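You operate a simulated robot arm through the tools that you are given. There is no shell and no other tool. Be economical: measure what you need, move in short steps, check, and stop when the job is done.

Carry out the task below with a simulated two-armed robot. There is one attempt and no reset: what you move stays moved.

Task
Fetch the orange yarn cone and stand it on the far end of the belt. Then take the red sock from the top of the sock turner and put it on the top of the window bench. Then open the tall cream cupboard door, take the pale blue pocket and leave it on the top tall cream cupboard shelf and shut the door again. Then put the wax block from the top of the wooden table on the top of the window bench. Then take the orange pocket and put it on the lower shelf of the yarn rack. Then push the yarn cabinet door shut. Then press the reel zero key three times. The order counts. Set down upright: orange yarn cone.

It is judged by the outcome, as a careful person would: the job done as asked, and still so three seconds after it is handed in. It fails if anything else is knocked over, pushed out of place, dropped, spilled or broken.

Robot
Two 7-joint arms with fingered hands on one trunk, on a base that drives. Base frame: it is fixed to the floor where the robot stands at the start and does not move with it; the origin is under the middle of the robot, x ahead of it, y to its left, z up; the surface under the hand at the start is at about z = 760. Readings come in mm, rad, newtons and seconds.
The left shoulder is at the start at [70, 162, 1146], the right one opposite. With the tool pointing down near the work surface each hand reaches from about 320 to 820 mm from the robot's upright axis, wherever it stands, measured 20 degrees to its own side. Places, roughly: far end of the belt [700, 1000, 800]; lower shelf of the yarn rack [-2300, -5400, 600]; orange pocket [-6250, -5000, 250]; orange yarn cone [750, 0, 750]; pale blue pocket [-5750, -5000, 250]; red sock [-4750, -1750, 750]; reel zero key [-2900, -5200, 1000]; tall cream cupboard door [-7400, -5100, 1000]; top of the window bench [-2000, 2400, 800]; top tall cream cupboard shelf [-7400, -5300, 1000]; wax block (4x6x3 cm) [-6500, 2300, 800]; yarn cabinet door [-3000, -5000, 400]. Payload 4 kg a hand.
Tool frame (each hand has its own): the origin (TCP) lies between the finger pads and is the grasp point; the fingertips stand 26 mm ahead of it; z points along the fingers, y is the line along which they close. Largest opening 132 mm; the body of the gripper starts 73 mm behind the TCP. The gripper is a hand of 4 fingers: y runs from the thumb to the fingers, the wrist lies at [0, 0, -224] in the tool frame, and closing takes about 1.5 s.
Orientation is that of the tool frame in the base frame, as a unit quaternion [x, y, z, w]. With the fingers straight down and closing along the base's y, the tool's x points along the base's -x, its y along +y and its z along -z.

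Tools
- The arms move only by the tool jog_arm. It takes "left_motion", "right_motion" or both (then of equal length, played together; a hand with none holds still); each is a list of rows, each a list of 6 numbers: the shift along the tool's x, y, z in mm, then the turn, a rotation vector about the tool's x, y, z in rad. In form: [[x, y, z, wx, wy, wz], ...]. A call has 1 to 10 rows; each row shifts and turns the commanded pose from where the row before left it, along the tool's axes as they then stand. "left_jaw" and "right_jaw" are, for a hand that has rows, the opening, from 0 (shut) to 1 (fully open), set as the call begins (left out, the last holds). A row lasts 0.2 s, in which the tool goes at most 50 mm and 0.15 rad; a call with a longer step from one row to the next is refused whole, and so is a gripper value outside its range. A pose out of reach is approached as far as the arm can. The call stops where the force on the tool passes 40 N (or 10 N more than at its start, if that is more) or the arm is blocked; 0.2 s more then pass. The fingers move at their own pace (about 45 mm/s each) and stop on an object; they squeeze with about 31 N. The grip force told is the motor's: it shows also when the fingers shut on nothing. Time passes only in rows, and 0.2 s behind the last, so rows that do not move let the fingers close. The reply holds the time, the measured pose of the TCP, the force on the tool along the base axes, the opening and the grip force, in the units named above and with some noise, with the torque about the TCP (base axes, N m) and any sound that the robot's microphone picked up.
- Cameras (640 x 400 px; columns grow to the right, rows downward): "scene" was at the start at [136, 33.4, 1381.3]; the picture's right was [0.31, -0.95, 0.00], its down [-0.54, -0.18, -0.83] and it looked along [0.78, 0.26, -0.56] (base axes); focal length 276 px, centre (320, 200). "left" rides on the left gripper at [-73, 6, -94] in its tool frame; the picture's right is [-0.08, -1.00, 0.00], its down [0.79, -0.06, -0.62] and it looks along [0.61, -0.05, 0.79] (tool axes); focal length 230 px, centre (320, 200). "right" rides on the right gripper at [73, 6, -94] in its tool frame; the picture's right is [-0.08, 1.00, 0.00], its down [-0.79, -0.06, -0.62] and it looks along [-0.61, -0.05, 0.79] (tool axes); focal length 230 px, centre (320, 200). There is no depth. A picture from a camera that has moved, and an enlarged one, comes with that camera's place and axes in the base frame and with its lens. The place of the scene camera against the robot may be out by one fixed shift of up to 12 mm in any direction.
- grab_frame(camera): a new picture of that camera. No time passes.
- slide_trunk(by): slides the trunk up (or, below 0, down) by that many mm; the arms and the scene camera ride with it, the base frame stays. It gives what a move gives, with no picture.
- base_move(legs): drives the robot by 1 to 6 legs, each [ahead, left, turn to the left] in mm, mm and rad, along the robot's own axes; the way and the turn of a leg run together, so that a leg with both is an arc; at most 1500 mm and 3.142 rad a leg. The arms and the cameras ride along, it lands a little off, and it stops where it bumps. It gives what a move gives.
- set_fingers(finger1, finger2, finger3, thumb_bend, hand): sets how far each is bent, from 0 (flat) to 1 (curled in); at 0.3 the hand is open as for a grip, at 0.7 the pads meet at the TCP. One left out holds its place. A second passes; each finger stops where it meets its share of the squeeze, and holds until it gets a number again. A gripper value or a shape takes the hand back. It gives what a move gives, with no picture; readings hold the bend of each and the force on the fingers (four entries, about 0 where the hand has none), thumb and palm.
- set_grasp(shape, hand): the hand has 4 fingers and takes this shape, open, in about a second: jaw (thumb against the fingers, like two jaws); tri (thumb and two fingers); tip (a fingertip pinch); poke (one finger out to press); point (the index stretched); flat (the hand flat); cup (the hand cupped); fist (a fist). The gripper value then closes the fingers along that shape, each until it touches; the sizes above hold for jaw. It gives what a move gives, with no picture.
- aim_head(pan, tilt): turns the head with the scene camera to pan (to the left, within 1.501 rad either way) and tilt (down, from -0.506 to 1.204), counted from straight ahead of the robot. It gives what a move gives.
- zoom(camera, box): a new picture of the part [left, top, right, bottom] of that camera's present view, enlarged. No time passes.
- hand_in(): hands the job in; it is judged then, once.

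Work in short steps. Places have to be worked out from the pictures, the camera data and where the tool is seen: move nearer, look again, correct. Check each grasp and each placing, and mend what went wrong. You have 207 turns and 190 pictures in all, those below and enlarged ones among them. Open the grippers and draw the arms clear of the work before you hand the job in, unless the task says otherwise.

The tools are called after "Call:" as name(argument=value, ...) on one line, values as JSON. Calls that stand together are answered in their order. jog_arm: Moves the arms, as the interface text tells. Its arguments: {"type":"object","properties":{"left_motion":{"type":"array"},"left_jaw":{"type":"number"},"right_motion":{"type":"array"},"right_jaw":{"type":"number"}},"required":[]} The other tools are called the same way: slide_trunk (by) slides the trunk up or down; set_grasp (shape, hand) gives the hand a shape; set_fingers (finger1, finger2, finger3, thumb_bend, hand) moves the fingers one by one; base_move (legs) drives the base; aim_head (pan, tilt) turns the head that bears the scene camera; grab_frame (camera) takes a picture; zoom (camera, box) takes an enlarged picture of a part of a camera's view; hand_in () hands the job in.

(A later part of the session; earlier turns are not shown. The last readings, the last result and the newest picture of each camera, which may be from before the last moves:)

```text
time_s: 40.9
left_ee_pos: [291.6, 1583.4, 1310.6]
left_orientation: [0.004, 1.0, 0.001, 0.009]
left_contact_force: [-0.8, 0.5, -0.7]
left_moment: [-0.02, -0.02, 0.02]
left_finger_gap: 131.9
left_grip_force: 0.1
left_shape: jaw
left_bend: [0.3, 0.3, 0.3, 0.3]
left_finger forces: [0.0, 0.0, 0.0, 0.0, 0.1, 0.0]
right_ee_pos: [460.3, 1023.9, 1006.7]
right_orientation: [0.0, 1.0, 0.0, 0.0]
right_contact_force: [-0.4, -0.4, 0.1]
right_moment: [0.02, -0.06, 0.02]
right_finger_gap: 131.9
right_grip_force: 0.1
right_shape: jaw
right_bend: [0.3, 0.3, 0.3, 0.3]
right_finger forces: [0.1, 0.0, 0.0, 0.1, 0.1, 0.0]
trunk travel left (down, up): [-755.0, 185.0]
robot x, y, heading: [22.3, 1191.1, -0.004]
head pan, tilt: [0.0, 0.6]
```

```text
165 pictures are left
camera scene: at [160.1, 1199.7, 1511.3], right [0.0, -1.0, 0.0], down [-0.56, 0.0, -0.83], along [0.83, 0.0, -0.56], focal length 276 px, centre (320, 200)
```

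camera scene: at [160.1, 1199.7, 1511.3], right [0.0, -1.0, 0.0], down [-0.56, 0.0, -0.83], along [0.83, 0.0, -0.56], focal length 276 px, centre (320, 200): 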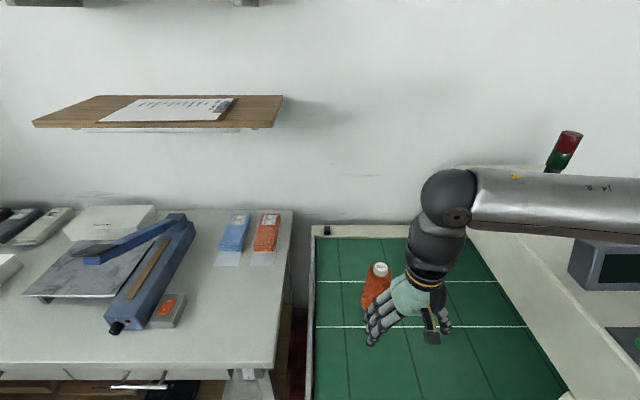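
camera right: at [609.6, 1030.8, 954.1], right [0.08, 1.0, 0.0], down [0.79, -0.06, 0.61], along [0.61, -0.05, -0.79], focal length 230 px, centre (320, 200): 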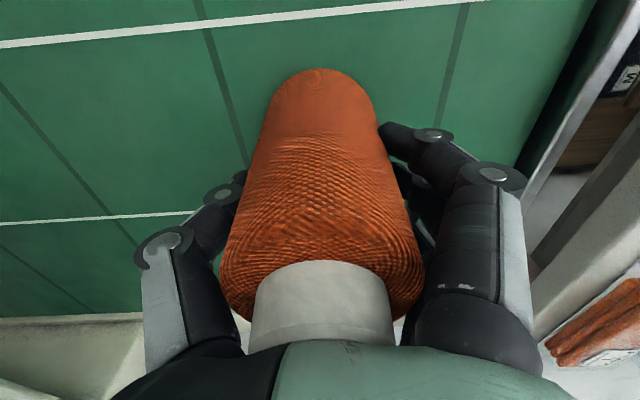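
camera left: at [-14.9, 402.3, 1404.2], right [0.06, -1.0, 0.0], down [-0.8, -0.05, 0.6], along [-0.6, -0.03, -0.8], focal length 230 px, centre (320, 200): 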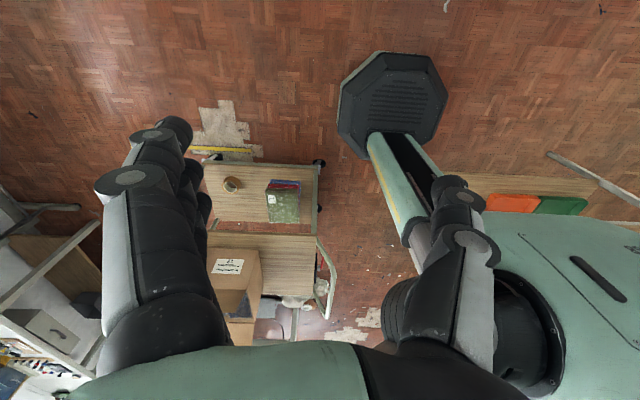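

The cone stands upright on the far end. I back off, shift left, and turn round to look for a route to the sock turner.

Call:
base_move(legs=[[-240, 0, 0], [0, 280, 0], [0, 0, 1.57]])

Call:
aim_head(pan=0.0, tilt=0.35)

Call:
grab_frame(camera="scene")

Call:
aim_head(pan=1.4, tilt=0.35)

Call:
grab_frame(camera="scene")

```text
time_s: 48.0
left_ee_pos: [-607.9, 1734.0, 1310.2]
left_orientation: [0.713, -0.701, -0.006, -0.005]
left_contact_force: [0.2, 0.2, 0.0]
left_moment: [0.0, 0.02, 0.0]
left_finger_gap: 132.0
left_grip_force: 0.1
left_shape: jaw
left_bend: [0.3, 0.3, 0.3, 0.3]
left_finger forces: [0.0, 0.0, 0.0, 0.1, 0.0, 0.0]
right_ee_pos: [-53.0, 1915.2, 1007.3]
right_orientation: [0.715, -0.699, 0.001, 0.001]
right_contact_force: [-0.4, 0.1, 0.3]
right_moment: [-0.01, -0.04, -0.01]
right_finger_gap: 131.8
right_grip_force: 0.0
right_shape: jaw
right_bend: [0.3, 0.3, 0.3, 0.3]
right_finger forces: [0.1, 0.0, 0.0, 0.1, 0.1, 0.0]
trunk travel left (down, up): [-755.0, 185.0]
robot x, y, heading: [-212.0, 1472.4, 1.594]
head pan, tilt: [0.0, 0.6]
```

```text
time_s: 48.8
left_ee_pos: [-608.5, 1733.8, 1311.8]
left_orientation: [0.713, -0.701, -0.007, -0.005]
left_contact_force: [0.0, -0.2, 0.2]
left_moment: [0.02, -0.01, 0.01]
left_finger_gap: 131.9
left_grip_force: 0.0
left_shape: jaw
left_bend: [0.3, 0.3, 0.3, 0.3]
left_finger forces: [0.1, 0.0, 0.1, 0.0, 0.0, 0.0]
right_ee_pos: [-53.4, 1915.0, 1006.5]
right_orientation: [0.716, -0.698, 0.001, 0.002]
right_contact_force: [0.5, 0.3, 0.0]
right_moment: [0.01, 0.03, 0.0]
right_finger_gap: 131.7
right_grip_force: 0.0
right_shape: jaw
right_bend: [0.3, 0.3, 0.3, 0.3]
right_finger forces: [0.1, 0.0, 0.1, 0.0, 0.0, 0.0]
trunk travel left (down, up): [-755.0, 185.0]
robot x, y, heading: [-211.0, 1471.2, 1.594]
head pan, tilt: [0.0, 0.351]
```

```text
164 pictures are left
camera scene: at [-213.9, 1620.2, 1533.8], right [1.0, 0.02, 0.0], down [0.01, -0.34, -0.94], along [-0.02, 0.94, -0.34], focal length 276 px, centre (320, 200)
```

scene: 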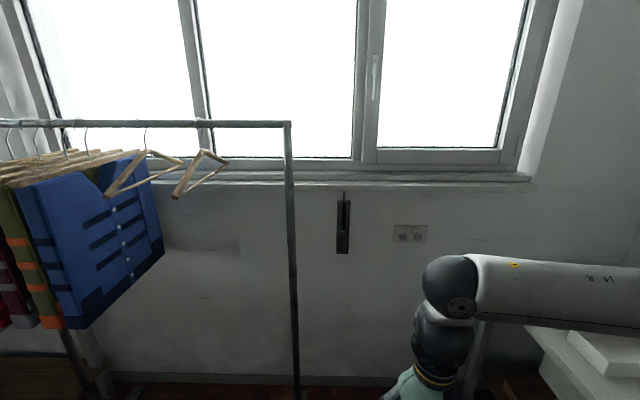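

```text
time_s: 50.3
left_ee_pos: [-608.1, 1733.7, 1311.0]
left_orientation: [0.714, -0.701, -0.006, -0.004]
left_contact_force: [-1.4, 0.9, 0.3]
left_moment: [0.0, -0.03, 0.01]
left_finger_gap: 132.0
left_grip_force: 0.0
left_shape: jaw
left_bend: [0.3, 0.3, 0.3, 0.3]
left_finger forces: [0.1, 0.0, 0.1, 0.0, 0.0, 0.1]
right_ee_pos: [-53.8, 1915.6, 1007.4]
right_orientation: [0.716, -0.698, 0.001, 0.001]
right_contact_force: [0.0, 0.5, -0.3]
right_moment: [-0.01, 0.0, 0.01]
right_finger_gap: 132.3
right_grip_force: 0.1
right_shape: jaw
right_bend: [0.3, 0.3, 0.3, 0.3]
right_finger forces: [0.0, 0.0, 0.0, 0.0, 0.1, 0.1]
trunk travel left (down, up): [-755.0, 185.0]
robot x, y, heading: [-212.5, 1469.1, 1.592]
head pan, tilt: [1.4, 0.351]
```

```text
163 pictures are left
camera scene: at [-303.7, 1541.0, 1533.9], right [0.15, 0.99, 0.0], down [0.34, -0.05, -0.94], along [-0.93, 0.14, -0.34], focal length 276 px, centre (320, 200)
```

scene: 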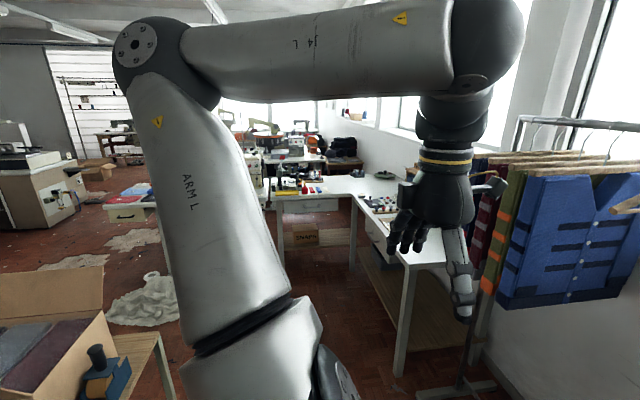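

There's a garment rail near the window and a long open room toward -x. I finish turning to face -x and look ahead.

Call:
base_move(legs=[[0, 0, 1.55]])

Call:
aim_head(pan=0.0, tilt=0.3)

Call:
grab_frame(camera="scene")

Call:
aim_head(pan=0.7, tilt=0.3)

Call:
grab_frame(camera="scene")

```text
time_s: 54.5
left_ee_pos: [-481.9, 1080.6, 1310.6]
left_orientation: [1.0, 0.0, -0.008, 0.001]
left_contact_force: [0.5, 0.3, -0.1]
left_moment: [-0.02, 0.0, 0.02]
left_finger_gap: 131.8
left_grip_force: 0.1
left_shape: jaw
left_bend: [0.3, 0.3, 0.3, 0.3]
left_finger forces: [0.1, 0.0, 0.0, 0.0, 0.0, 0.1]
right_ee_pos: [-654.0, 1637.5, 1007.0]
right_orientation: [1.0, 0.003, 0.002, 0.0]
right_contact_force: [0.0, 0.3, -0.6]
right_moment: [0.01, -0.02, 0.02]
right_finger_gap: 132.0
right_grip_force: 0.0
right_shape: jaw
right_bend: [0.3, 0.3, 0.3, 0.3]
right_finger forces: [0.0, 0.0, 0.0, 0.0, 0.0, 0.0]
trunk travel left (down, up): [-755.0, 185.0]
robot x, y, heading: [-212.3, 1470.9, -3.133]
head pan, tilt: [1.4, 0.351]
```

```text
time_s: 56.0
left_ee_pos: [-480.9, 1078.2, 1310.9]
left_orientation: [1.0, -0.001, -0.008, 0.001]
left_contact_force: [-0.6, -0.1, 0.6]
left_moment: [-0.02, 0.0, 0.02]
left_finger_gap: 131.7
left_grip_force: 0.1
left_shape: jaw
left_bend: [0.3, 0.3, 0.3, 0.3]
left_finger forces: [0.1, 0.0, 0.0, 0.0, 0.0, 0.1]
right_ee_pos: [-654.3, 1638.2, 1006.8]
right_orientation: [1.0, 0.005, 0.002, 0.0]
right_contact_force: [-0.3, -0.2, 0.0]
right_moment: [-0.03, -0.01, -0.02]
right_finger_gap: 131.9
right_grip_force: 0.0
right_shape: jaw
right_bend: [0.3, 0.3, 0.3, 0.3]
right_finger forces: [0.0, 0.0, 0.1, 0.1, 0.0, 0.0]
trunk travel left (down, up): [-755.0, 185.0]
robot x, y, heading: [-210.8, 1472.4, -3.131]
head pan, tilt: [0.0, 0.3]
```

```text
162 pictures are left
camera scene: at [-354.0, 1476.0, 1538.6], right [-0.01, 1.0, 0.0], down [0.3, 0.0, -0.96], along [-0.96, -0.01, -0.3], focal length 276 px, centre (320, 200)
```

scene: 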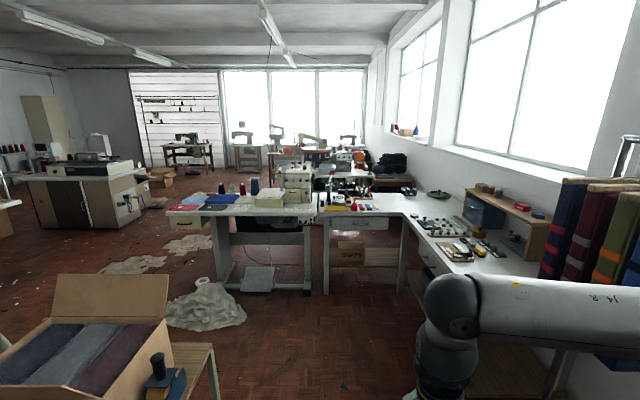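

```text
time_s: 57.1
left_ee_pos: [-481.5, 1079.4, 1311.0]
left_orientation: [1.0, 0.0, -0.007, 0.001]
left_contact_force: [-0.3, 0.2, 0.4]
left_moment: [-0.02, -0.01, -0.01]
left_finger_gap: 131.9
left_grip_force: 0.1
left_shape: jaw
left_bend: [0.3, 0.3, 0.3, 0.3]
left_finger forces: [0.1, 0.0, 0.0, 0.0, 0.0, 0.1]
right_ee_pos: [-653.6, 1637.9, 1008.1]
right_orientation: [1.0, 0.004, 0.002, 0.0]
right_contact_force: [0.5, 0.3, 0.1]
right_moment: [0.01, 0.01, 0.04]
right_finger_gap: 131.8
right_grip_force: 0.0
right_shape: jaw
right_bend: [0.3, 0.3, 0.3, 0.3]
right_finger forces: [0.0, 0.1, 0.1, 0.1, 0.1, 0.0]
trunk travel left (down, up): [-755.0, 185.0]
robot x, y, heading: [-214.9, 1468.5, -3.129]
head pan, tilt: [0.7, 0.3]
```

```text
161 pictures are left
camera scene: at [-331.7, 1416.2, 1538.6], right [-0.65, 0.76, 0.0], down [0.23, 0.19, -0.96], along [-0.73, -0.62, -0.3], focal length 276 px, centre (320, 200)
```

scene: 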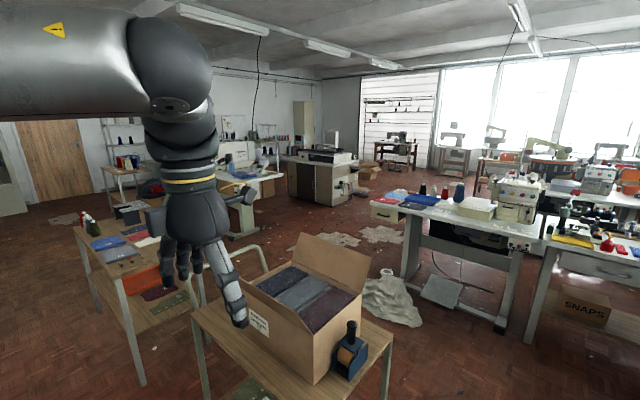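

The sock turner is the grey machine at far left. The route passes between the trolley and the floor cloth heap: ahead to x≈-1585, then left toward -y, with a look in between.

Call:
base_move(legs=[[1370, 0, 0], [0, 500, 0]])

Call:
aim_head(pan=0.9, tilt=0.6)

Call:
grab_frame(camera="scene")

Call:
aim_head(pan=0.2, tilt=0.5)

Call:
grab_frame(camera="scene")

```text
time_s: 66.4
left_ee_pos: [-1807.3, 552.4, 1310.7]
left_orientation: [1.0, 0.012, -0.008, 0.001]
left_contact_force: [0.2, -0.5, 0.3]
left_moment: [-0.03, -0.01, 0.03]
left_finger_gap: 132.0
left_grip_force: 0.1
left_shape: jaw
left_bend: [0.3, 0.3, 0.3, 0.3]
left_finger forces: [0.0, 0.0, 0.0, 0.0, 0.0, 0.0]
right_ee_pos: [-1992.5, 1105.3, 1007.2]
right_orientation: [1.0, 0.016, 0.002, 0.001]
right_contact_force: [-0.4, 0.3, 0.3]
right_moment: [0.03, 0.05, -0.01]
right_finger_gap: 132.1
right_grip_force: 0.0
right_shape: jaw
right_bend: [0.3, 0.3, 0.3, 0.3]
right_finger forces: [0.1, 0.1, 0.0, 0.0, 0.0, 0.0]
trunk travel left (down, up): [-755.0, 185.0]
robot x, y, heading: [-1547.6, 944.9, -3.111]
head pan, tilt: [0.7, 0.3]
```

```text
time_s: 67.2
left_ee_pos: [-1808.6, 550.6, 1310.3]
left_orientation: [1.0, 0.012, -0.007, 0.001]
left_contact_force: [0.4, 0.1, 0.0]
left_moment: [-0.02, -0.02, 0.03]
left_finger_gap: 132.0
left_grip_force: 0.1
left_shape: jaw
left_bend: [0.3, 0.3, 0.3, 0.3]
left_finger forces: [0.1, 0.1, 0.0, 0.0, 0.0, 0.0]
right_ee_pos: [-1993.4, 1104.2, 1007.4]
right_orientation: [1.0, 0.016, 0.003, 0.0]
right_contact_force: [0.0, -0.5, 0.7]
right_moment: [0.01, 0.01, -0.02]
right_finger_gap: 132.2
right_grip_force: 0.1
right_shape: jaw
right_bend: [0.3, 0.3, 0.3, 0.3]
right_finger forces: [0.0, 0.1, 0.0, 0.0, 0.0, 0.0]
trunk travel left (down, up): [-755.0, 185.0]
robot x, y, heading: [-1546.5, 950.1, -3.111]
head pan, tilt: [0.901, 0.6]
```

```text
160 pictures are left
camera scene: at [-1648.7, 881.5, 1511.2], right [-0.8, 0.6, 0.0], down [0.34, 0.45, -0.83], along [-0.49, -0.66, -0.56], focal length 276 px, centre (320, 200)
```

scene: 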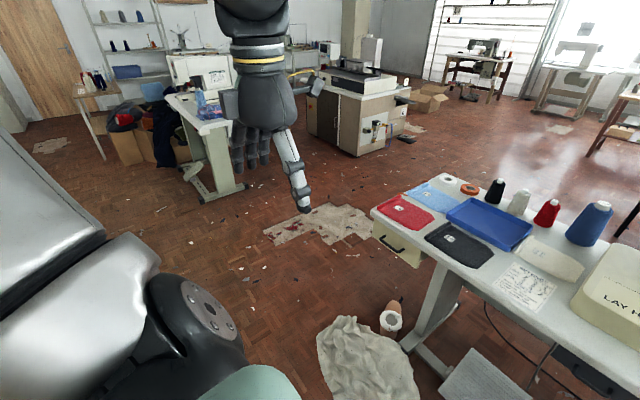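

```text
time_s: 68.3
left_ee_pos: [-1807.8, 552.2, 1310.7]
left_orientation: [1.0, 0.012, -0.009, 0.001]
left_contact_force: [0.0, 0.7, -0.3]
left_moment: [-0.02, 0.01, 0.01]
left_finger_gap: 131.7
left_grip_force: 0.0
left_shape: jaw
left_bend: [0.3, 0.3, 0.3, 0.3]
left_finger forces: [0.0, 0.1, 0.0, 0.0, 0.0, 0.0]
right_ee_pos: [-1993.1, 1104.7, 1006.2]
right_orientation: [1.0, 0.016, 0.002, 0.0]
right_contact_force: [1.0, -0.1, 0.1]
right_moment: [-0.05, 0.01, 0.01]
right_finger_gap: 132.0
right_grip_force: 0.0
right_shape: jaw
right_bend: [0.3, 0.3, 0.3, 0.3]
right_finger forces: [0.0, 0.1, 0.0, 0.0, 0.0, 0.1]
trunk travel left (down, up): [-755.0, 185.0]
robot x, y, heading: [-1548.9, 948.9, -3.112]
head pan, tilt: [0.201, 0.499]
```

```text
159 pictures are left
camera scene: at [-1684.4, 931.9, 1520.2], right [-0.23, 0.97, 0.0], down [0.47, 0.11, -0.88], along [-0.85, -0.2, -0.48], focal length 276 px, centre (320, 200)
```

scene: 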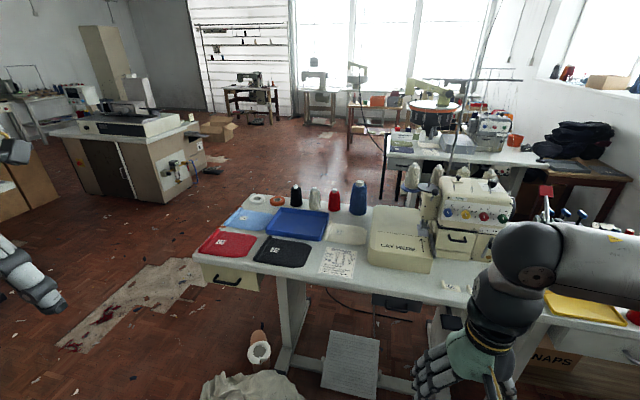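

Path clear of the heap at y < 200. I go left to y≈-200, then diagonally to about (-3000,-650).

Call:
base_move(legs=[[0, 1150, 0], [1450, 400, 0]])

Call:
aim_head(pan=0.5, tilt=0.45)

Call:
grab_frame(camera="scene")

```text
refused: leg 2 is longer than a leg can be; nothing moved
```

```text
time_s: 69.1
left_ee_pos: [-1807.7, 551.7, 1311.1]
left_orientation: [1.0, 0.012, -0.008, 0.0]
left_contact_force: [-0.4, 0.2, 0.4]
left_moment: [0.0, -0.02, -0.03]
left_finger_gap: 132.1
left_grip_force: 0.0
left_shape: jaw
left_bend: [0.3, 0.3, 0.3, 0.3]
left_finger forces: [0.0, 0.0, 0.0, 0.0, 0.0, 0.0]
right_ee_pos: [-1992.4, 1104.8, 1006.5]
right_orientation: [1.0, 0.016, 0.001, 0.0]
right_contact_force: [-0.5, 0.7, 0.3]
right_moment: [-0.01, 0.02, 0.0]
right_finger_gap: 131.9
right_grip_force: 0.0
right_shape: jaw
right_bend: [0.3, 0.3, 0.3, 0.3]
right_finger forces: [0.0, 0.1, 0.1, 0.0, 0.0, 0.1]
trunk travel left (down, up): [-755.0, 185.0]
robot x, y, heading: [-1548.7, 948.6, -3.114]
head pan, tilt: [0.499, 0.45]
```

```text
158 pictures are left
camera scene: at [-1675.3, 906.6, 1524.7], right [-0.5, 0.86, 0.0], down [0.38, 0.22, -0.9], along [-0.78, -0.45, -0.44], focal length 276 px, centre (320, 200)
```

scene: 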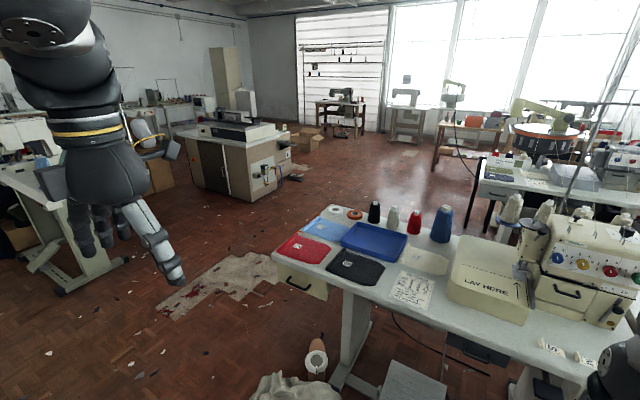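

Shorter legs, same route.

Call:
base_move(legs=[[0, 1150, 0], [1300, 400, 0], [1000, 100, 0.8]])

Call:
aim_head(pan=0.2, tilt=0.45)

Call:
grab_frame(camera="scene")

```text
time_s: 86.1
left_ee_pos: [-3559.4, -1550.8, 1310.9]
left_orientation: [0.922, 0.386, -0.007, 0.004]
left_contact_force: [0.2, 0.2, -0.2]
left_moment: [0.01, -0.02, -0.03]
left_finger_gap: 131.8
left_grip_force: 0.1
left_shape: jaw
left_bend: [0.3, 0.3, 0.3, 0.3]
left_finger forces: [0.1, 0.1, 0.0, 0.0, 0.0, 0.1]
right_ee_pos: [-4077.6, -1282.1, 1006.8]
right_orientation: [0.921, 0.39, 0.001, 0.0]
right_contact_force: [-0.4, 0.0, -0.7]
right_moment: [-0.02, -0.02, -0.01]
right_finger_gap: 132.1
right_grip_force: 0.0
right_shape: jaw
right_bend: [0.3, 0.3, 0.3, 0.3]
right_finger forces: [0.0, 0.0, 0.0, 0.0, 0.1, 0.0]
trunk travel left (down, up): [-755.0, 185.0]
robot x, y, heading: [-3649.8, -1080.9, -2.34]
head pan, tilt: [0.499, 0.45]
cut short: leg 3
```

```text
time_s: 86.9
left_ee_pos: [-3560.3, -1551.4, 1310.1]
left_orientation: [0.922, 0.387, -0.006, 0.004]
left_contact_force: [0.8, 0.4, 0.5]
left_moment: [0.02, -0.03, -0.01]
left_finger_gap: 131.8
left_grip_force: 0.1
left_shape: jaw
left_bend: [0.3, 0.3, 0.3, 0.3]
left_finger forces: [0.0, 0.0, 0.1, 0.0, 0.0, 0.0]
right_ee_pos: [-4077.4, -1282.4, 1006.6]
right_orientation: [0.921, 0.39, 0.001, -0.001]
right_contact_force: [-0.7, 0.3, -0.1]
right_moment: [0.02, -0.01, -0.01]
right_finger_gap: 132.0
right_grip_force: 0.1
right_shape: jaw
right_bend: [0.3, 0.3, 0.3, 0.3]
right_finger forces: [0.1, 0.0, 0.1, 0.0, 0.0, 0.0]
trunk travel left (down, up): [-755.0, 185.0]
robot x, y, heading: [-3650.3, -1083.4, -2.341]
head pan, tilt: [0.201, 0.45]
```

```text
157 pictures are left
camera scene: at [-3732.4, -1192.5, 1524.7], right [-0.84, 0.54, 0.0], down [0.24, 0.37, -0.9], along [-0.49, -0.76, -0.44], focal length 276 px, centre (320, 200)
```

scene: 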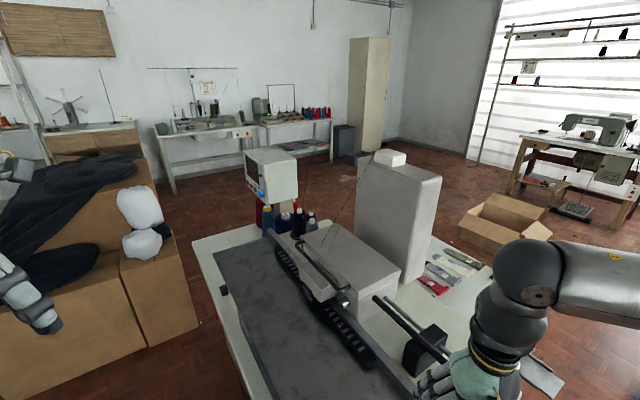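

This is a flat machine; there are small items at its right end, one red, near (-4520,-1630). I zoom in.

Call:
zoom(camera="scene", box=[340, 220, 560, 358])

Call:
aim_head(pan=-0.5, tilt=0.6)

Call:
grab_frame(camera="scene")

```text
2.90 times, centred on (450, 289) of scene
camera zoom: at [-3732.4, -1192.5, 1524.7], right [-0.84, 0.54, 0.0], down [0.24, 0.37, -0.9], along [-0.49, -0.76, -0.44], focal length 800 px, centre (-57, -58)
```

zoom: 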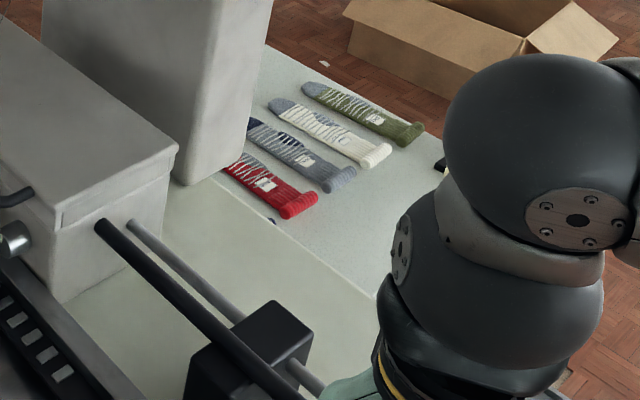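

```text
time_s: 87.9
left_ee_pos: [-3558.8, -1552.4, 1310.5]
left_orientation: [0.922, 0.387, -0.006, 0.004]
left_contact_force: [-0.2, 0.1, -0.2]
left_moment: [0.02, 0.02, -0.02]
left_finger_gap: 131.7
left_grip_force: 0.1
left_shape: jaw
left_bend: [0.3, 0.3, 0.3, 0.3]
left_finger forces: [0.1, 0.0, 0.0, 0.0, 0.1, 0.0]
right_ee_pos: [-4077.0, -1283.5, 1007.1]
right_orientation: [0.921, 0.39, 0.001, -0.001]
right_contact_force: [0.5, -0.7, 0.2]
right_moment: [0.0, 0.01, -0.02]
right_finger_gap: 132.0
right_grip_force: 0.1
right_shape: jaw
right_bend: [0.3, 0.3, 0.3, 0.3]
right_finger forces: [0.0, 0.0, 0.0, 0.1, 0.0, 0.1]
trunk travel left (down, up): [-755.0, 185.0]
robot x, y, heading: [-3646.4, -1083.6, -2.343]
head pan, tilt: [-0.499, 0.6]
```

```text
155 pictures are left
camera scene: at [-3767.1, -1141.1, 1511.1], right [-0.3, 0.96, 0.0], down [0.54, 0.17, -0.83], along [-0.79, -0.24, -0.56], focal length 276 px, centre (320, 200)
```

scene: 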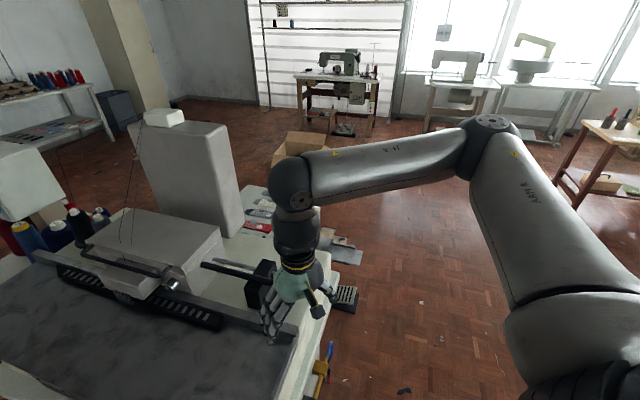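

The red sock lies on the table at the machine's -x end. I back off from the machine, turn to face it squarely (-y) and move sideways to x≈-4600.

Call:
base_move(legs=[[-210, -200, 0], [0, 0, 0.773], [0, -950, 0]])

Call:
aim_head(pan=0.0, tilt=0.7)

Call:
grab_frame(camera="scene")

```text
time_s: 96.6
left_ee_pos: [-4223.8, -1064.4, 1310.1]
left_orientation: [0.711, 0.704, -0.004, 0.006]
left_contact_force: [0.8, 0.1, 0.5]
left_moment: [-0.02, 0.01, -0.01]
left_finger_gap: 131.9
left_grip_force: 0.1
left_shape: jaw
left_bend: [0.3, 0.3, 0.3, 0.3]
left_finger forces: [0.0, 0.1, 0.1, 0.1, 0.1, 0.0]
right_ee_pos: [-4784.8, -1229.9, 1007.3]
right_orientation: [0.708, 0.706, 0.0, -0.002]
right_contact_force: [-0.3, 0.2, 0.5]
right_moment: [0.0, -0.03, 0.05]
right_finger_gap: 131.5
right_grip_force: 0.0
right_shape: jaw
right_bend: [0.3, 0.3, 0.3, 0.3]
right_finger forces: [0.0, 0.0, 0.0, 0.0, 0.0, 0.1]
trunk travel left (down, up): [-755.0, 185.0]
robot x, y, heading: [-4616.5, -789.2, -1.576]
head pan, tilt: [-0.499, 0.6]
```

```text
time_s: 97.5
left_ee_pos: [-4224.8, -1064.5, 1310.6]
left_orientation: [0.711, 0.703, -0.005, 0.006]
left_contact_force: [-0.3, 0.4, -0.1]
left_moment: [-0.02, 0.02, 0.02]
left_finger_gap: 132.1
left_grip_force: 0.0
left_shape: jaw
left_bend: [0.3, 0.3, 0.3, 0.3]
left_finger forces: [0.1, 0.1, 0.1, 0.1, 0.1, 0.1]
right_ee_pos: [-4783.9, -1230.2, 1007.0]
right_orientation: [0.708, 0.706, 0.001, -0.001]
right_contact_force: [-0.7, -0.2, 0.5]
right_moment: [0.02, 0.0, 0.03]
right_finger_gap: 131.7
right_grip_force: 0.0
right_shape: jaw
right_bend: [0.3, 0.3, 0.3, 0.3]
right_finger forces: [0.0, 0.0, 0.1, 0.0, 0.1, 0.1]
trunk travel left (down, up): [-755.0, 185.0]
robot x, y, heading: [-4615.1, -789.0, -1.58]
head pan, tilt: [0.0, 0.7]
```

```text
154 pictures are left
camera scene: at [-4611.7, -919.1, 1502.5], right [-1.0, 0.01, 0.0], down [0.0, 0.64, -0.76], along [0.0, -0.76, -0.64], focal length 276 px, centre (320, 200)
```

scene: 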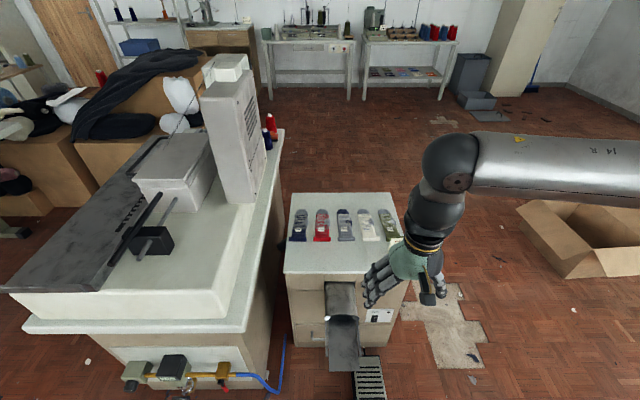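

The sock turner is the box with the chute; red sock around (-4612,-1654). I drive so the sock lies slightly to my right, then view it with the right wrist camera.

Call:
base_move(legs=[[130, 140, 0]])

Call:
jog_arm(right_motion=[[-40, 0, 0, 0, 0, 0], [-40, 0, 0, 0, 0, 0], [-40, 0, 0, 0, 0, 0], [-40, 0, 0, 0, 0, 0]])

Call:
grab_frame(camera="right")

Call:
grab_frame(camera="scene")

```text
time_s: 99.1
left_ee_pos: [-4085.1, -1192.1, 1311.4]
left_orientation: [0.712, 0.702, -0.005, 0.007]
left_contact_force: [0.0, -0.2, 0.1]
left_moment: [-0.06, 0.0, 0.02]
left_finger_gap: 131.7
left_grip_force: 0.1
left_shape: jaw
left_bend: [0.3, 0.3, 0.3, 0.3]
left_finger forces: [0.1, 0.0, 0.0, 0.0, 0.0, 0.1]
right_ee_pos: [-4646.6, -1356.5, 1007.7]
right_orientation: [0.709, 0.705, 0.001, -0.001]
right_contact_force: [-0.6, -0.5, 0.4]
right_moment: [-0.03, 0.0, 0.0]
right_finger_gap: 132.1
right_grip_force: 0.1
right_shape: jaw
right_bend: [0.3, 0.3, 0.3, 0.3]
right_finger forces: [0.0, 0.1, 0.0, 0.1, 0.1, 0.0]
trunk travel left (down, up): [-755.0, 185.0]
robot x, y, heading: [-4472.0, -918.4, -1.575]
head pan, tilt: [0.0, 0.7]
```

```text
time_s: 100.1
left_ee_pos: [-4084.1, -1193.9, 1310.6]
left_orientation: [0.711, 0.703, -0.005, 0.006]
left_contact_force: [0.0, 0.1, -0.5]
left_moment: [-0.02, 0.03, 0.02]
left_finger_gap: 131.8
left_grip_force: 0.0
left_shape: jaw
left_bend: [0.3, 0.3, 0.3, 0.3]
left_finger forces: [0.0, 0.0, 0.1, 0.0, 0.0, 0.0]
right_ee_pos: [-4644.7, -1520.8, 1008.4]
right_orientation: [0.709, 0.705, 0.002, -0.002]
right_contact_force: [-0.1, -0.1, -0.1]
right_moment: [0.02, -0.01, 0.02]
right_finger_gap: 131.9
right_grip_force: 0.1
right_shape: jaw
right_bend: [0.3, 0.3, 0.3, 0.3]
right_finger forces: [0.0, 0.0, 0.0, 0.0, 0.0, 0.0]
trunk travel left (down, up): [-755.0, 185.0]
robot x, y, heading: [-4471.1, -916.5, -1.579]
head pan, tilt: [0.0, 0.7]
```

```text
153 pictures are left
camera right: at [-4638.1, -1447.4, 1102.5], right [1.0, -0.08, 0.0], down [-0.06, -0.79, 0.61], along [-0.05, -0.61, -0.79], focal length 230 px, centre (320, 200)
```

right: 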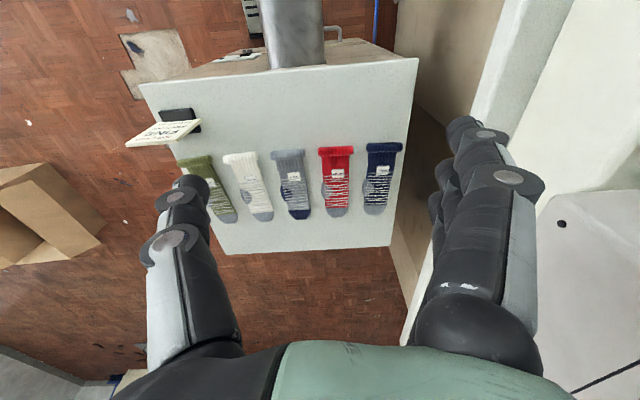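

```text
152 pictures are left
camera scene: at [-4470.0, -1049.4, 1502.3], right [-1.0, 0.01, 0.0], down [0.0, 0.65, -0.76], along [-0.01, -0.76, -0.65], focal length 276 px, centre (320, 200)
```

scene: 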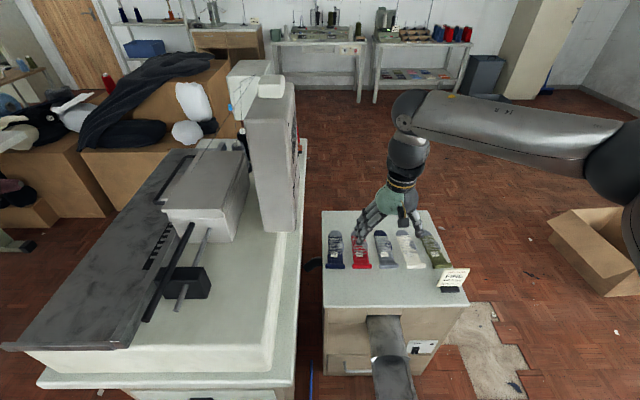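

Red sock centre is about (-4626,-1685), table z≈745, gaps to neighbours ~30 mm. I set the jaw to about 72 mm and move above the sock at z≈850.

Call:
jog_arm(right_motion=[[-34, 4, 20, 0, 0, 0], [-34, 4, 30, 0, 0, 0], [-34, 4, 35, 0, 0, 0], [-34, 4, 35, 0, 0, 0], [-33, 4, 35, 0, 0, 0], [0, 0, 0, 0, 0, 0]], right_jaw=0.55)

Call:
grab_frame(camera="right")

Call:
grab_frame(camera="scene")

```text
time_s: 101.5
left_ee_pos: [-4080.5, -1192.6, 1309.4]
left_orientation: [0.711, 0.703, -0.006, 0.005]
left_contact_force: [-0.2, -1.4, 0.4]
left_moment: [0.01, 0.03, -0.04]
left_finger_gap: 131.9
left_grip_force: 0.0
left_shape: jaw
left_bend: [0.3, 0.3, 0.3, 0.3]
left_finger forces: [0.0, 0.0, 0.0, 0.0, 0.1, 0.0]
right_ee_pos: [-4624.5, -1634.9, 898.1]
right_orientation: [0.709, 0.705, 0.0, -0.001]
right_contact_force: [0.2, 0.6, 0.3]
right_moment: [0.01, 0.01, -0.01]
right_finger_gap: 73.0
right_grip_force: 0.1
right_shape: jaw
right_bend: [0.72, 0.72, 0.72, 0.7]
right_finger forces: [0.1, 0.0, 0.0, 0.0, 0.0, 0.0]
right hand out of reach, approached as far as the arm can: row 4, 5
trunk travel left (down, up): [-755.0, 185.0]
robot x, y, heading: [-4473.6, -914.6, -1.581]
head pan, tilt: [0.0, 0.7]
```

```text
151 pictures are left
camera right: at [-4617.4, -1561.6, 992.5], right [1.0, -0.08, 0.0], down [-0.06, -0.79, 0.61], along [-0.05, -0.61, -0.79], focal length 230 px, centre (320, 200)
```

right: 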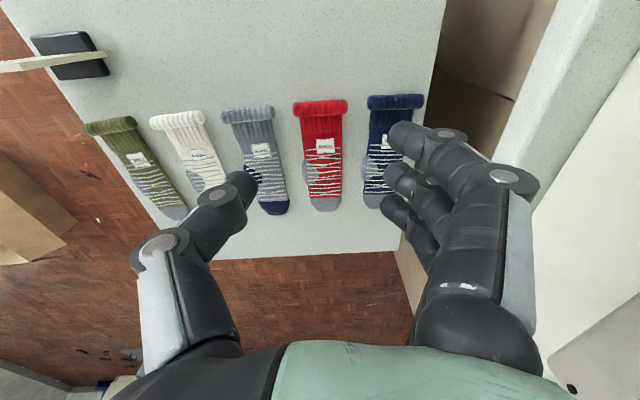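

```text
150 pictures are left
camera scene: at [-4467.9, -1047.8, 1502.5], right [-1.0, 0.01, 0.0], down [0.0, 0.64, -0.76], along [-0.01, -0.76, -0.64], focal length 276 px, centre (320, 200)
```

scene: 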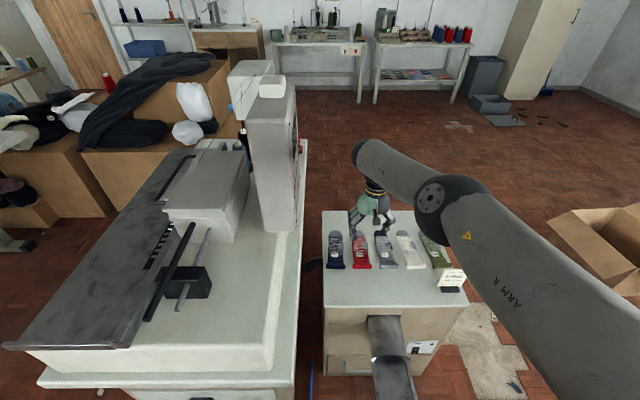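

Hand is centred in x; I need 55 mm more forward, so I drive ahead 55 mm.

Call:
base_move(legs=[[57, 0, 0.01]])

Call:
jog_arm(right_motion=[[0, 0, 25, 0, 0, 0], [0, 0, 25, 0, 0, 0], [0, 0, 25, 0, 0, 0]])

Call:
grab_frame(camera="right")

```text
time_s: 102.5
left_ee_pos: [-4080.4, -1239.5, 1313.1]
left_orientation: [0.708, 0.707, -0.006, 0.009]
left_contact_force: [-0.6, 0.2, -0.5]
left_moment: [-0.05, 0.01, -0.01]
left_finger_gap: 131.7
left_grip_force: 0.0
left_shape: jaw
left_bend: [0.3, 0.3, 0.3, 0.3]
left_finger forces: [0.0, 0.1, 0.0, 0.0, 0.0, 0.0]
right_ee_pos: [-4618.3, -1689.8, 900.8]
right_orientation: [0.705, 0.709, 0.0, 0.001]
right_contact_force: [-0.5, 0.3, -0.6]
right_moment: [0.0, -0.03, 0.0]
right_finger_gap: 73.0
right_grip_force: 0.1
right_shape: jaw
right_bend: [0.72, 0.72, 0.72, 0.7]
right_finger forces: [0.0, 0.0, 0.0, 0.1, 0.0, 0.0]
trunk travel left (down, up): [-755.0, 185.0]
robot x, y, heading: [-4468.8, -972.0, -1.565]
head pan, tilt: [0.0, 0.7]
```

```text
time_s: 103.3
left_ee_pos: [-4080.4, -1246.7, 1309.9]
left_orientation: [0.708, 0.706, -0.004, 0.005]
left_contact_force: [-0.4, -0.4, 0.8]
left_moment: [0.04, -0.01, -0.03]
left_finger_gap: 131.9
left_grip_force: 0.0
left_shape: jaw
left_bend: [0.3, 0.3, 0.3, 0.3]
left_finger forces: [0.0, 0.0, 0.0, 0.1, 0.0, 0.0]
right_ee_pos: [-4609.8, -1679.6, 824.5]
right_orientation: [0.705, 0.709, 0.002, 0.0]
right_contact_force: [-0.6, -0.9, 0.1]
right_moment: [0.02, 0.01, 0.05]
right_finger_gap: 72.8
right_grip_force: 0.1
right_shape: jaw
right_bend: [0.72, 0.72, 0.72, 0.7]
right_finger forces: [0.1, 0.1, 0.1, 0.1, 0.0, 0.0]
right hand out of reach, approached as far as the arm can: row 1, 2, 3
trunk travel left (down, up): [-755.0, 185.0]
robot x, y, heading: [-4470.3, -976.5, -1.561]
head pan, tilt: [0.0, 0.7]
```

```text
149 pictures are left
camera right: at [-4605.1, -1607.0, 920.0], right [1.0, -0.07, 0.0], down [-0.06, -0.79, 0.61], along [-0.04, -0.61, -0.79], focal length 230 px, centre (320, 200)
```

right: 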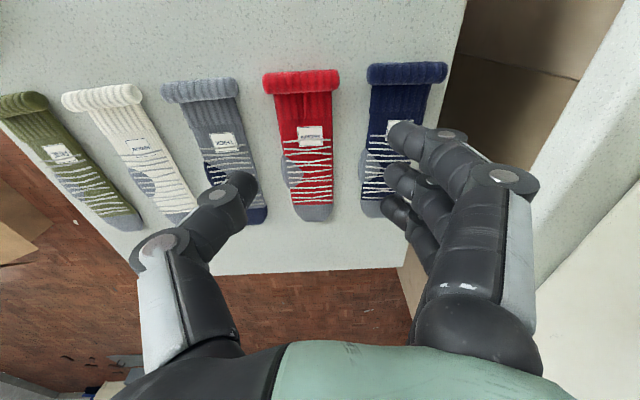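

The hand drifted ~10 mm in x. I correct and lower the trunk 30 mm for better reach, then recheck.

Call:
slide_trunk(by=-30)

Call:
jog_arm(right_motion=[[-8, -10, 0, 0, 0, 0], [0, 0, 0, 0, 0, 0]])

Call:
grab_frame(camera="right")

```text
time_s: 104.0
left_ee_pos: [-4080.8, -1245.2, 1281.5]
left_orientation: [0.707, 0.707, -0.004, 0.006]
left_contact_force: [-0.1, 0.1, 0.5]
left_moment: [-0.01, -0.01, -0.02]
left_finger_gap: 132.1
left_grip_force: 0.1
left_shape: jaw
left_bend: [0.3, 0.3, 0.3, 0.3]
left_finger forces: [0.1, 0.1, 0.1, 0.0, 0.0, 0.0]
right_ee_pos: [-4610.9, -1678.0, 796.9]
right_orientation: [0.705, 0.709, 0.001, 0.001]
right_contact_force: [0.1, -0.2, -0.2]
right_moment: [-0.01, -0.02, -0.01]
right_finger_gap: 72.8
right_grip_force: 0.1
right_shape: jaw
right_bend: [0.72, 0.72, 0.72, 0.7]
right_finger forces: [0.0, 0.0, 0.0, 0.0, 0.0, 0.0]
trunk travel left (down, up): [-725.0, 215.0]
robot x, y, heading: [-4473.3, -974.4, -1.566]
head pan, tilt: [0.0, 0.7]
```

```text
time_s: 104.6
left_ee_pos: [-4081.3, -1244.9, 1279.8]
left_orientation: [0.708, 0.707, -0.006, 0.007]
left_contact_force: [-0.5, -0.4, 0.0]
left_moment: [-0.02, 0.04, 0.0]
left_finger_gap: 132.0
left_grip_force: 0.0
left_shape: jaw
left_bend: [0.3, 0.3, 0.3, 0.3]
left_finger forces: [0.1, 0.0, 0.0, 0.0, 0.0, 0.1]
right_ee_pos: [-4609.8, -1678.3, 796.5]
right_orientation: [0.705, 0.709, 0.002, 0.0]
right_contact_force: [0.6, -0.6, 0.1]
right_moment: [-0.04, -0.02, -0.03]
right_finger_gap: 73.0
right_grip_force: 0.1
right_shape: jaw
right_bend: [0.72, 0.72, 0.72, 0.7]
right_finger forces: [0.0, 0.1, 0.0, 0.0, 0.0, 0.0]
right hand out of reach, approached as far as the arm can: row 1
trunk travel left (down, up): [-725.0, 215.0]
robot x, y, heading: [-4472.2, -975.6, -1.567]
head pan, tilt: [0.0, 0.7]
```

```text
148 pictures are left
camera right: at [-4605.0, -1605.1, 891.5], right [1.0, -0.07, 0.0], down [-0.06, -0.79, 0.62], along [-0.04, -0.61, -0.79], focal length 230 px, centre (320, 200)
```

right: 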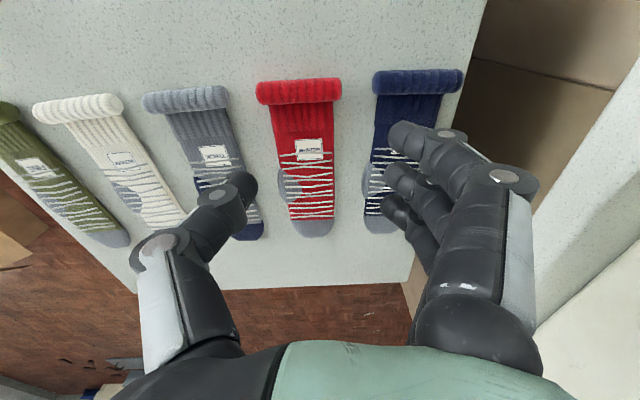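

X is still about 10 mm off and the arm is at its limit, so I shift the base by 10 mm right and 12 mm ahead.

Call:
base_move(legs=[[25, -10, 0]])

Call:
jog_arm(right_motion=[[8, 0, 8, 0, 0, 0], [0, 0, 5, 0, 0, 0]])

Call:
grab_frame(camera="right")

```text
time_s: 105.4
left_ee_pos: [-4088.5, -1263.8, 1280.7]
left_orientation: [0.707, 0.707, -0.008, 0.008]
left_contact_force: [-0.5, 0.6, -0.4]
left_moment: [-0.05, 0.05, 0.03]
left_finger_gap: 131.9
left_grip_force: 0.0
left_shape: jaw
left_bend: [0.3, 0.3, 0.3, 0.3]
left_finger forces: [0.0, 0.0, 0.0, 0.0, 0.1, 0.1]
right_ee_pos: [-4617.5, -1702.3, 800.5]
right_orientation: [0.704, 0.71, -0.001, 0.002]
right_contact_force: [0.9, 0.0, 0.2]
right_moment: [-0.02, 0.03, -0.02]
right_finger_gap: 72.7
right_grip_force: 0.0
right_shape: jaw
right_bend: [0.72, 0.72, 0.72, 0.7]
right_finger forces: [0.0, 0.0, 0.1, 0.1, 0.1, 0.1]
trunk travel left (down, up): [-725.0, 215.0]
robot x, y, heading: [-4481.3, -1001.0, -1.568]
head pan, tilt: [0.0, 0.7]
```

```text
time_s: 106.0
left_ee_pos: [-4088.6, -1268.1, 1282.0]
left_orientation: [0.707, 0.707, -0.006, 0.008]
left_contact_force: [-0.2, -0.5, -0.4]
left_moment: [0.02, -0.02, 0.0]
left_finger_gap: 131.7
left_grip_force: 0.1
left_shape: jaw
left_bend: [0.3, 0.3, 0.3, 0.3]
left_finger forces: [0.0, 0.0, 0.0, 0.0, 0.1, 0.0]
right_ee_pos: [-4618.6, -1694.7, 783.5]
right_orientation: [0.705, 0.709, 0.002, 0.001]
right_contact_force: [-0.5, 0.0, 0.0]
right_moment: [0.01, 0.02, -0.01]
right_finger_gap: 72.8
right_grip_force: 0.2
right_shape: jaw
right_bend: [0.72, 0.72, 0.72, 0.7]
right_finger forces: [0.1, 0.0, 0.0, 0.0, 0.0, 0.1]
trunk travel left (down, up): [-725.0, 215.0]
robot x, y, heading: [-4477.2, -1001.8, -1.564]
head pan, tilt: [0.0, 0.7]
```

```text
147 pictures are left
camera right: at [-4612.8, -1621.4, 879.7], right [1.0, -0.07, 0.0], down [-0.06, -0.79, 0.62], along [-0.04, -0.61, -0.79], focal length 230 px, centre (320, 200)
```

right: 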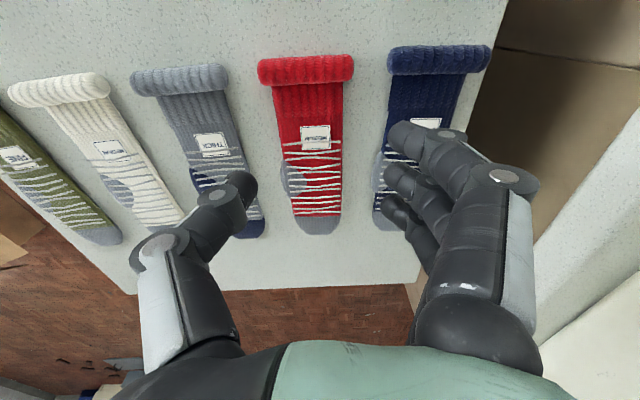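

Fingertips still hang over the neighbouring socks. I narrow the jaw to ~53 mm before descending.

Call:
jog_arm(right_motion=[[0, -2, 0, 0, 0, 0], [0, 0, 0, 0, 0, 0], [0, 0, 0, 0, 0, 0]], right_jaw=0.4)

Call:
zoom(camera="right", box=[160, 40, 480, 240])

```text
time_s: 106.8
left_ee_pos: [-4089.5, -1271.2, 1280.7]
left_orientation: [0.708, 0.706, -0.005, 0.006]
left_contact_force: [0.0, 0.4, 0.7]
left_moment: [-0.03, -0.02, -0.01]
left_finger_gap: 132.1
left_grip_force: 0.1
left_shape: jaw
left_bend: [0.3, 0.3, 0.3, 0.3]
left_finger forces: [0.0, 0.0, 0.1, 0.0, 0.0, 0.0]
right_ee_pos: [-4621.4, -1696.3, 783.1]
right_orientation: [0.705, 0.71, 0.002, 0.0]
right_contact_force: [0.9, 0.4, -0.1]
right_moment: [-0.01, -0.04, -0.01]
right_finger_gap: 53.5
right_grip_force: 0.1
right_shape: jaw
right_bend: [0.73, 0.73, 0.73, 0.7]
right_finger forces: [0.1, 0.0, 0.0, 0.0, 0.0, 0.0]
trunk travel left (down, up): [-725.0, 215.0]
robot x, y, heading: [-4482.8, -1001.2, -1.569]
head pan, tilt: [0.0, 0.7]
```

```text
2.00 times, centred on (320, 140) of right
camera zoom: at [-4615.8, -1622.6, 878.4], right [1.0, -0.07, 0.0], down [-0.06, -0.79, 0.62], along [-0.04, -0.61, -0.79], focal length 460 px, centre (320, 320)
```

zoom: 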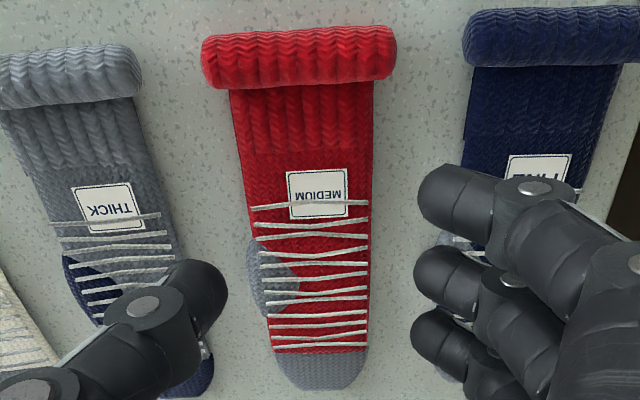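

Narrow slightly more, then descend to touch the table.

Call:
jog_arm(right_motion=[[0, -3, 0, 0, 0, 0], [0, 0, 0, 0, 0, 0], [0, 0, 5, 0, 0, 0], [0, 0, 4, 0, 0, 0]], right_jaw=0.31)

Call:
zoom(camera="right", box=[160, 40, 480, 240])

```text
time_s: 107.8
left_ee_pos: [-4090.6, -1270.7, 1282.7]
left_orientation: [0.708, 0.707, -0.006, 0.007]
left_contact_force: [0.5, -0.6, -0.4]
left_moment: [0.0, -0.03, -0.01]
left_finger_gap: 132.0
left_grip_force: 0.1
left_shape: jaw
left_bend: [0.3, 0.3, 0.3, 0.3]
left_finger forces: [0.1, 0.1, 0.0, 0.1, 0.1, 0.0]
right_ee_pos: [-4622.7, -1695.4, 774.7]
right_orientation: [0.704, 0.71, 0.002, 0.001]
right_contact_force: [-0.6, 0.2, 0.0]
right_moment: [0.0, 0.02, 0.0]
right_finger_gap: 41.7
right_grip_force: 0.1
right_shape: jaw
right_bend: [0.73, 0.73, 0.73, 0.7]
right_finger forces: [0.1, 0.0, 0.0, 0.1, 0.0, 0.0]
trunk travel left (down, up): [-725.0, 215.0]
robot x, y, heading: [-4481.7, -996.9, -1.56]
head pan, tilt: [0.0, 0.7]
```

```text
2.00 times, centred on (320, 140) of right
camera zoom: at [-4618.7, -1622.3, 869.4], right [1.0, -0.07, 0.0], down [-0.06, -0.79, 0.62], along [-0.04, -0.61, -0.79], focal length 460 px, centre (320, 320)
```

zoom: 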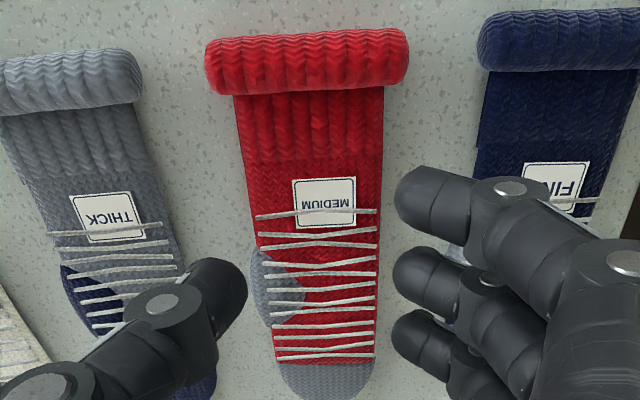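

Well straddled. Continue down in small steps until contact.

Call:
jog_arm(right_motion=[[0, 0, 4, 0, 0, 0], [0, 0, 4, 0, 0, 0], [0, 0, 3, 0, 0, 0], [0, 0, 3, 0, 0, 0]])

Call:
zoom(camera="right", box=[160, 40, 480, 240])

```text
time_s: 108.8
left_ee_pos: [-4089.1, -1270.5, 1280.6]
left_orientation: [0.707, 0.707, -0.006, 0.007]
left_contact_force: [-0.5, -0.1, -0.2]
left_moment: [-0.01, -0.01, -0.02]
left_finger_gap: 132.2
left_grip_force: 0.0
left_shape: jaw
left_bend: [0.3, 0.3, 0.3, 0.3]
left_finger forces: [0.1, 0.1, 0.0, 0.0, 0.1, 0.0]
right_ee_pos: [-4624.3, -1695.8, 759.9]
right_orientation: [0.705, 0.709, 0.001, 0.001]
right_contact_force: [0.2, -0.1, 0.7]
right_moment: [0.02, -0.02, -0.01]
right_finger_gap: 41.5
right_grip_force: 0.0
right_shape: jaw
right_bend: [0.73, 0.73, 0.73, 0.7]
right_finger forces: [0.0, 0.1, 0.0, 0.0, 0.1, 0.1]
trunk travel left (down, up): [-725.0, 215.0]
robot x, y, heading: [-4481.8, -999.8, -1.565]
head pan, tilt: [0.0, 0.7]
```

```text
2.00 times, centred on (320, 140) of right
camera zoom: at [-4619.1, -1621.6, 855.6], right [1.0, -0.07, 0.0], down [-0.06, -0.79, 0.62], along [-0.04, -0.61, -0.79], focal length 460 px, centre (320, 320)
```

zoom: 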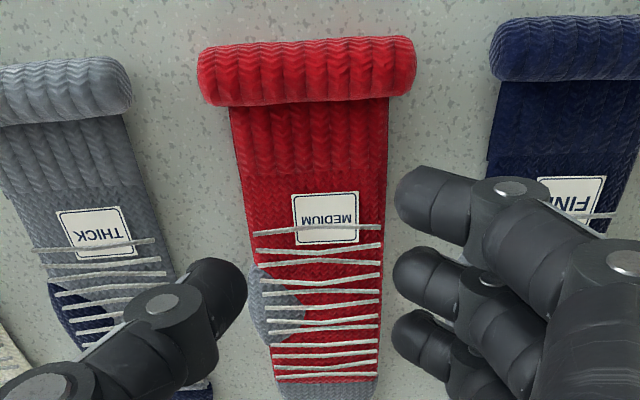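

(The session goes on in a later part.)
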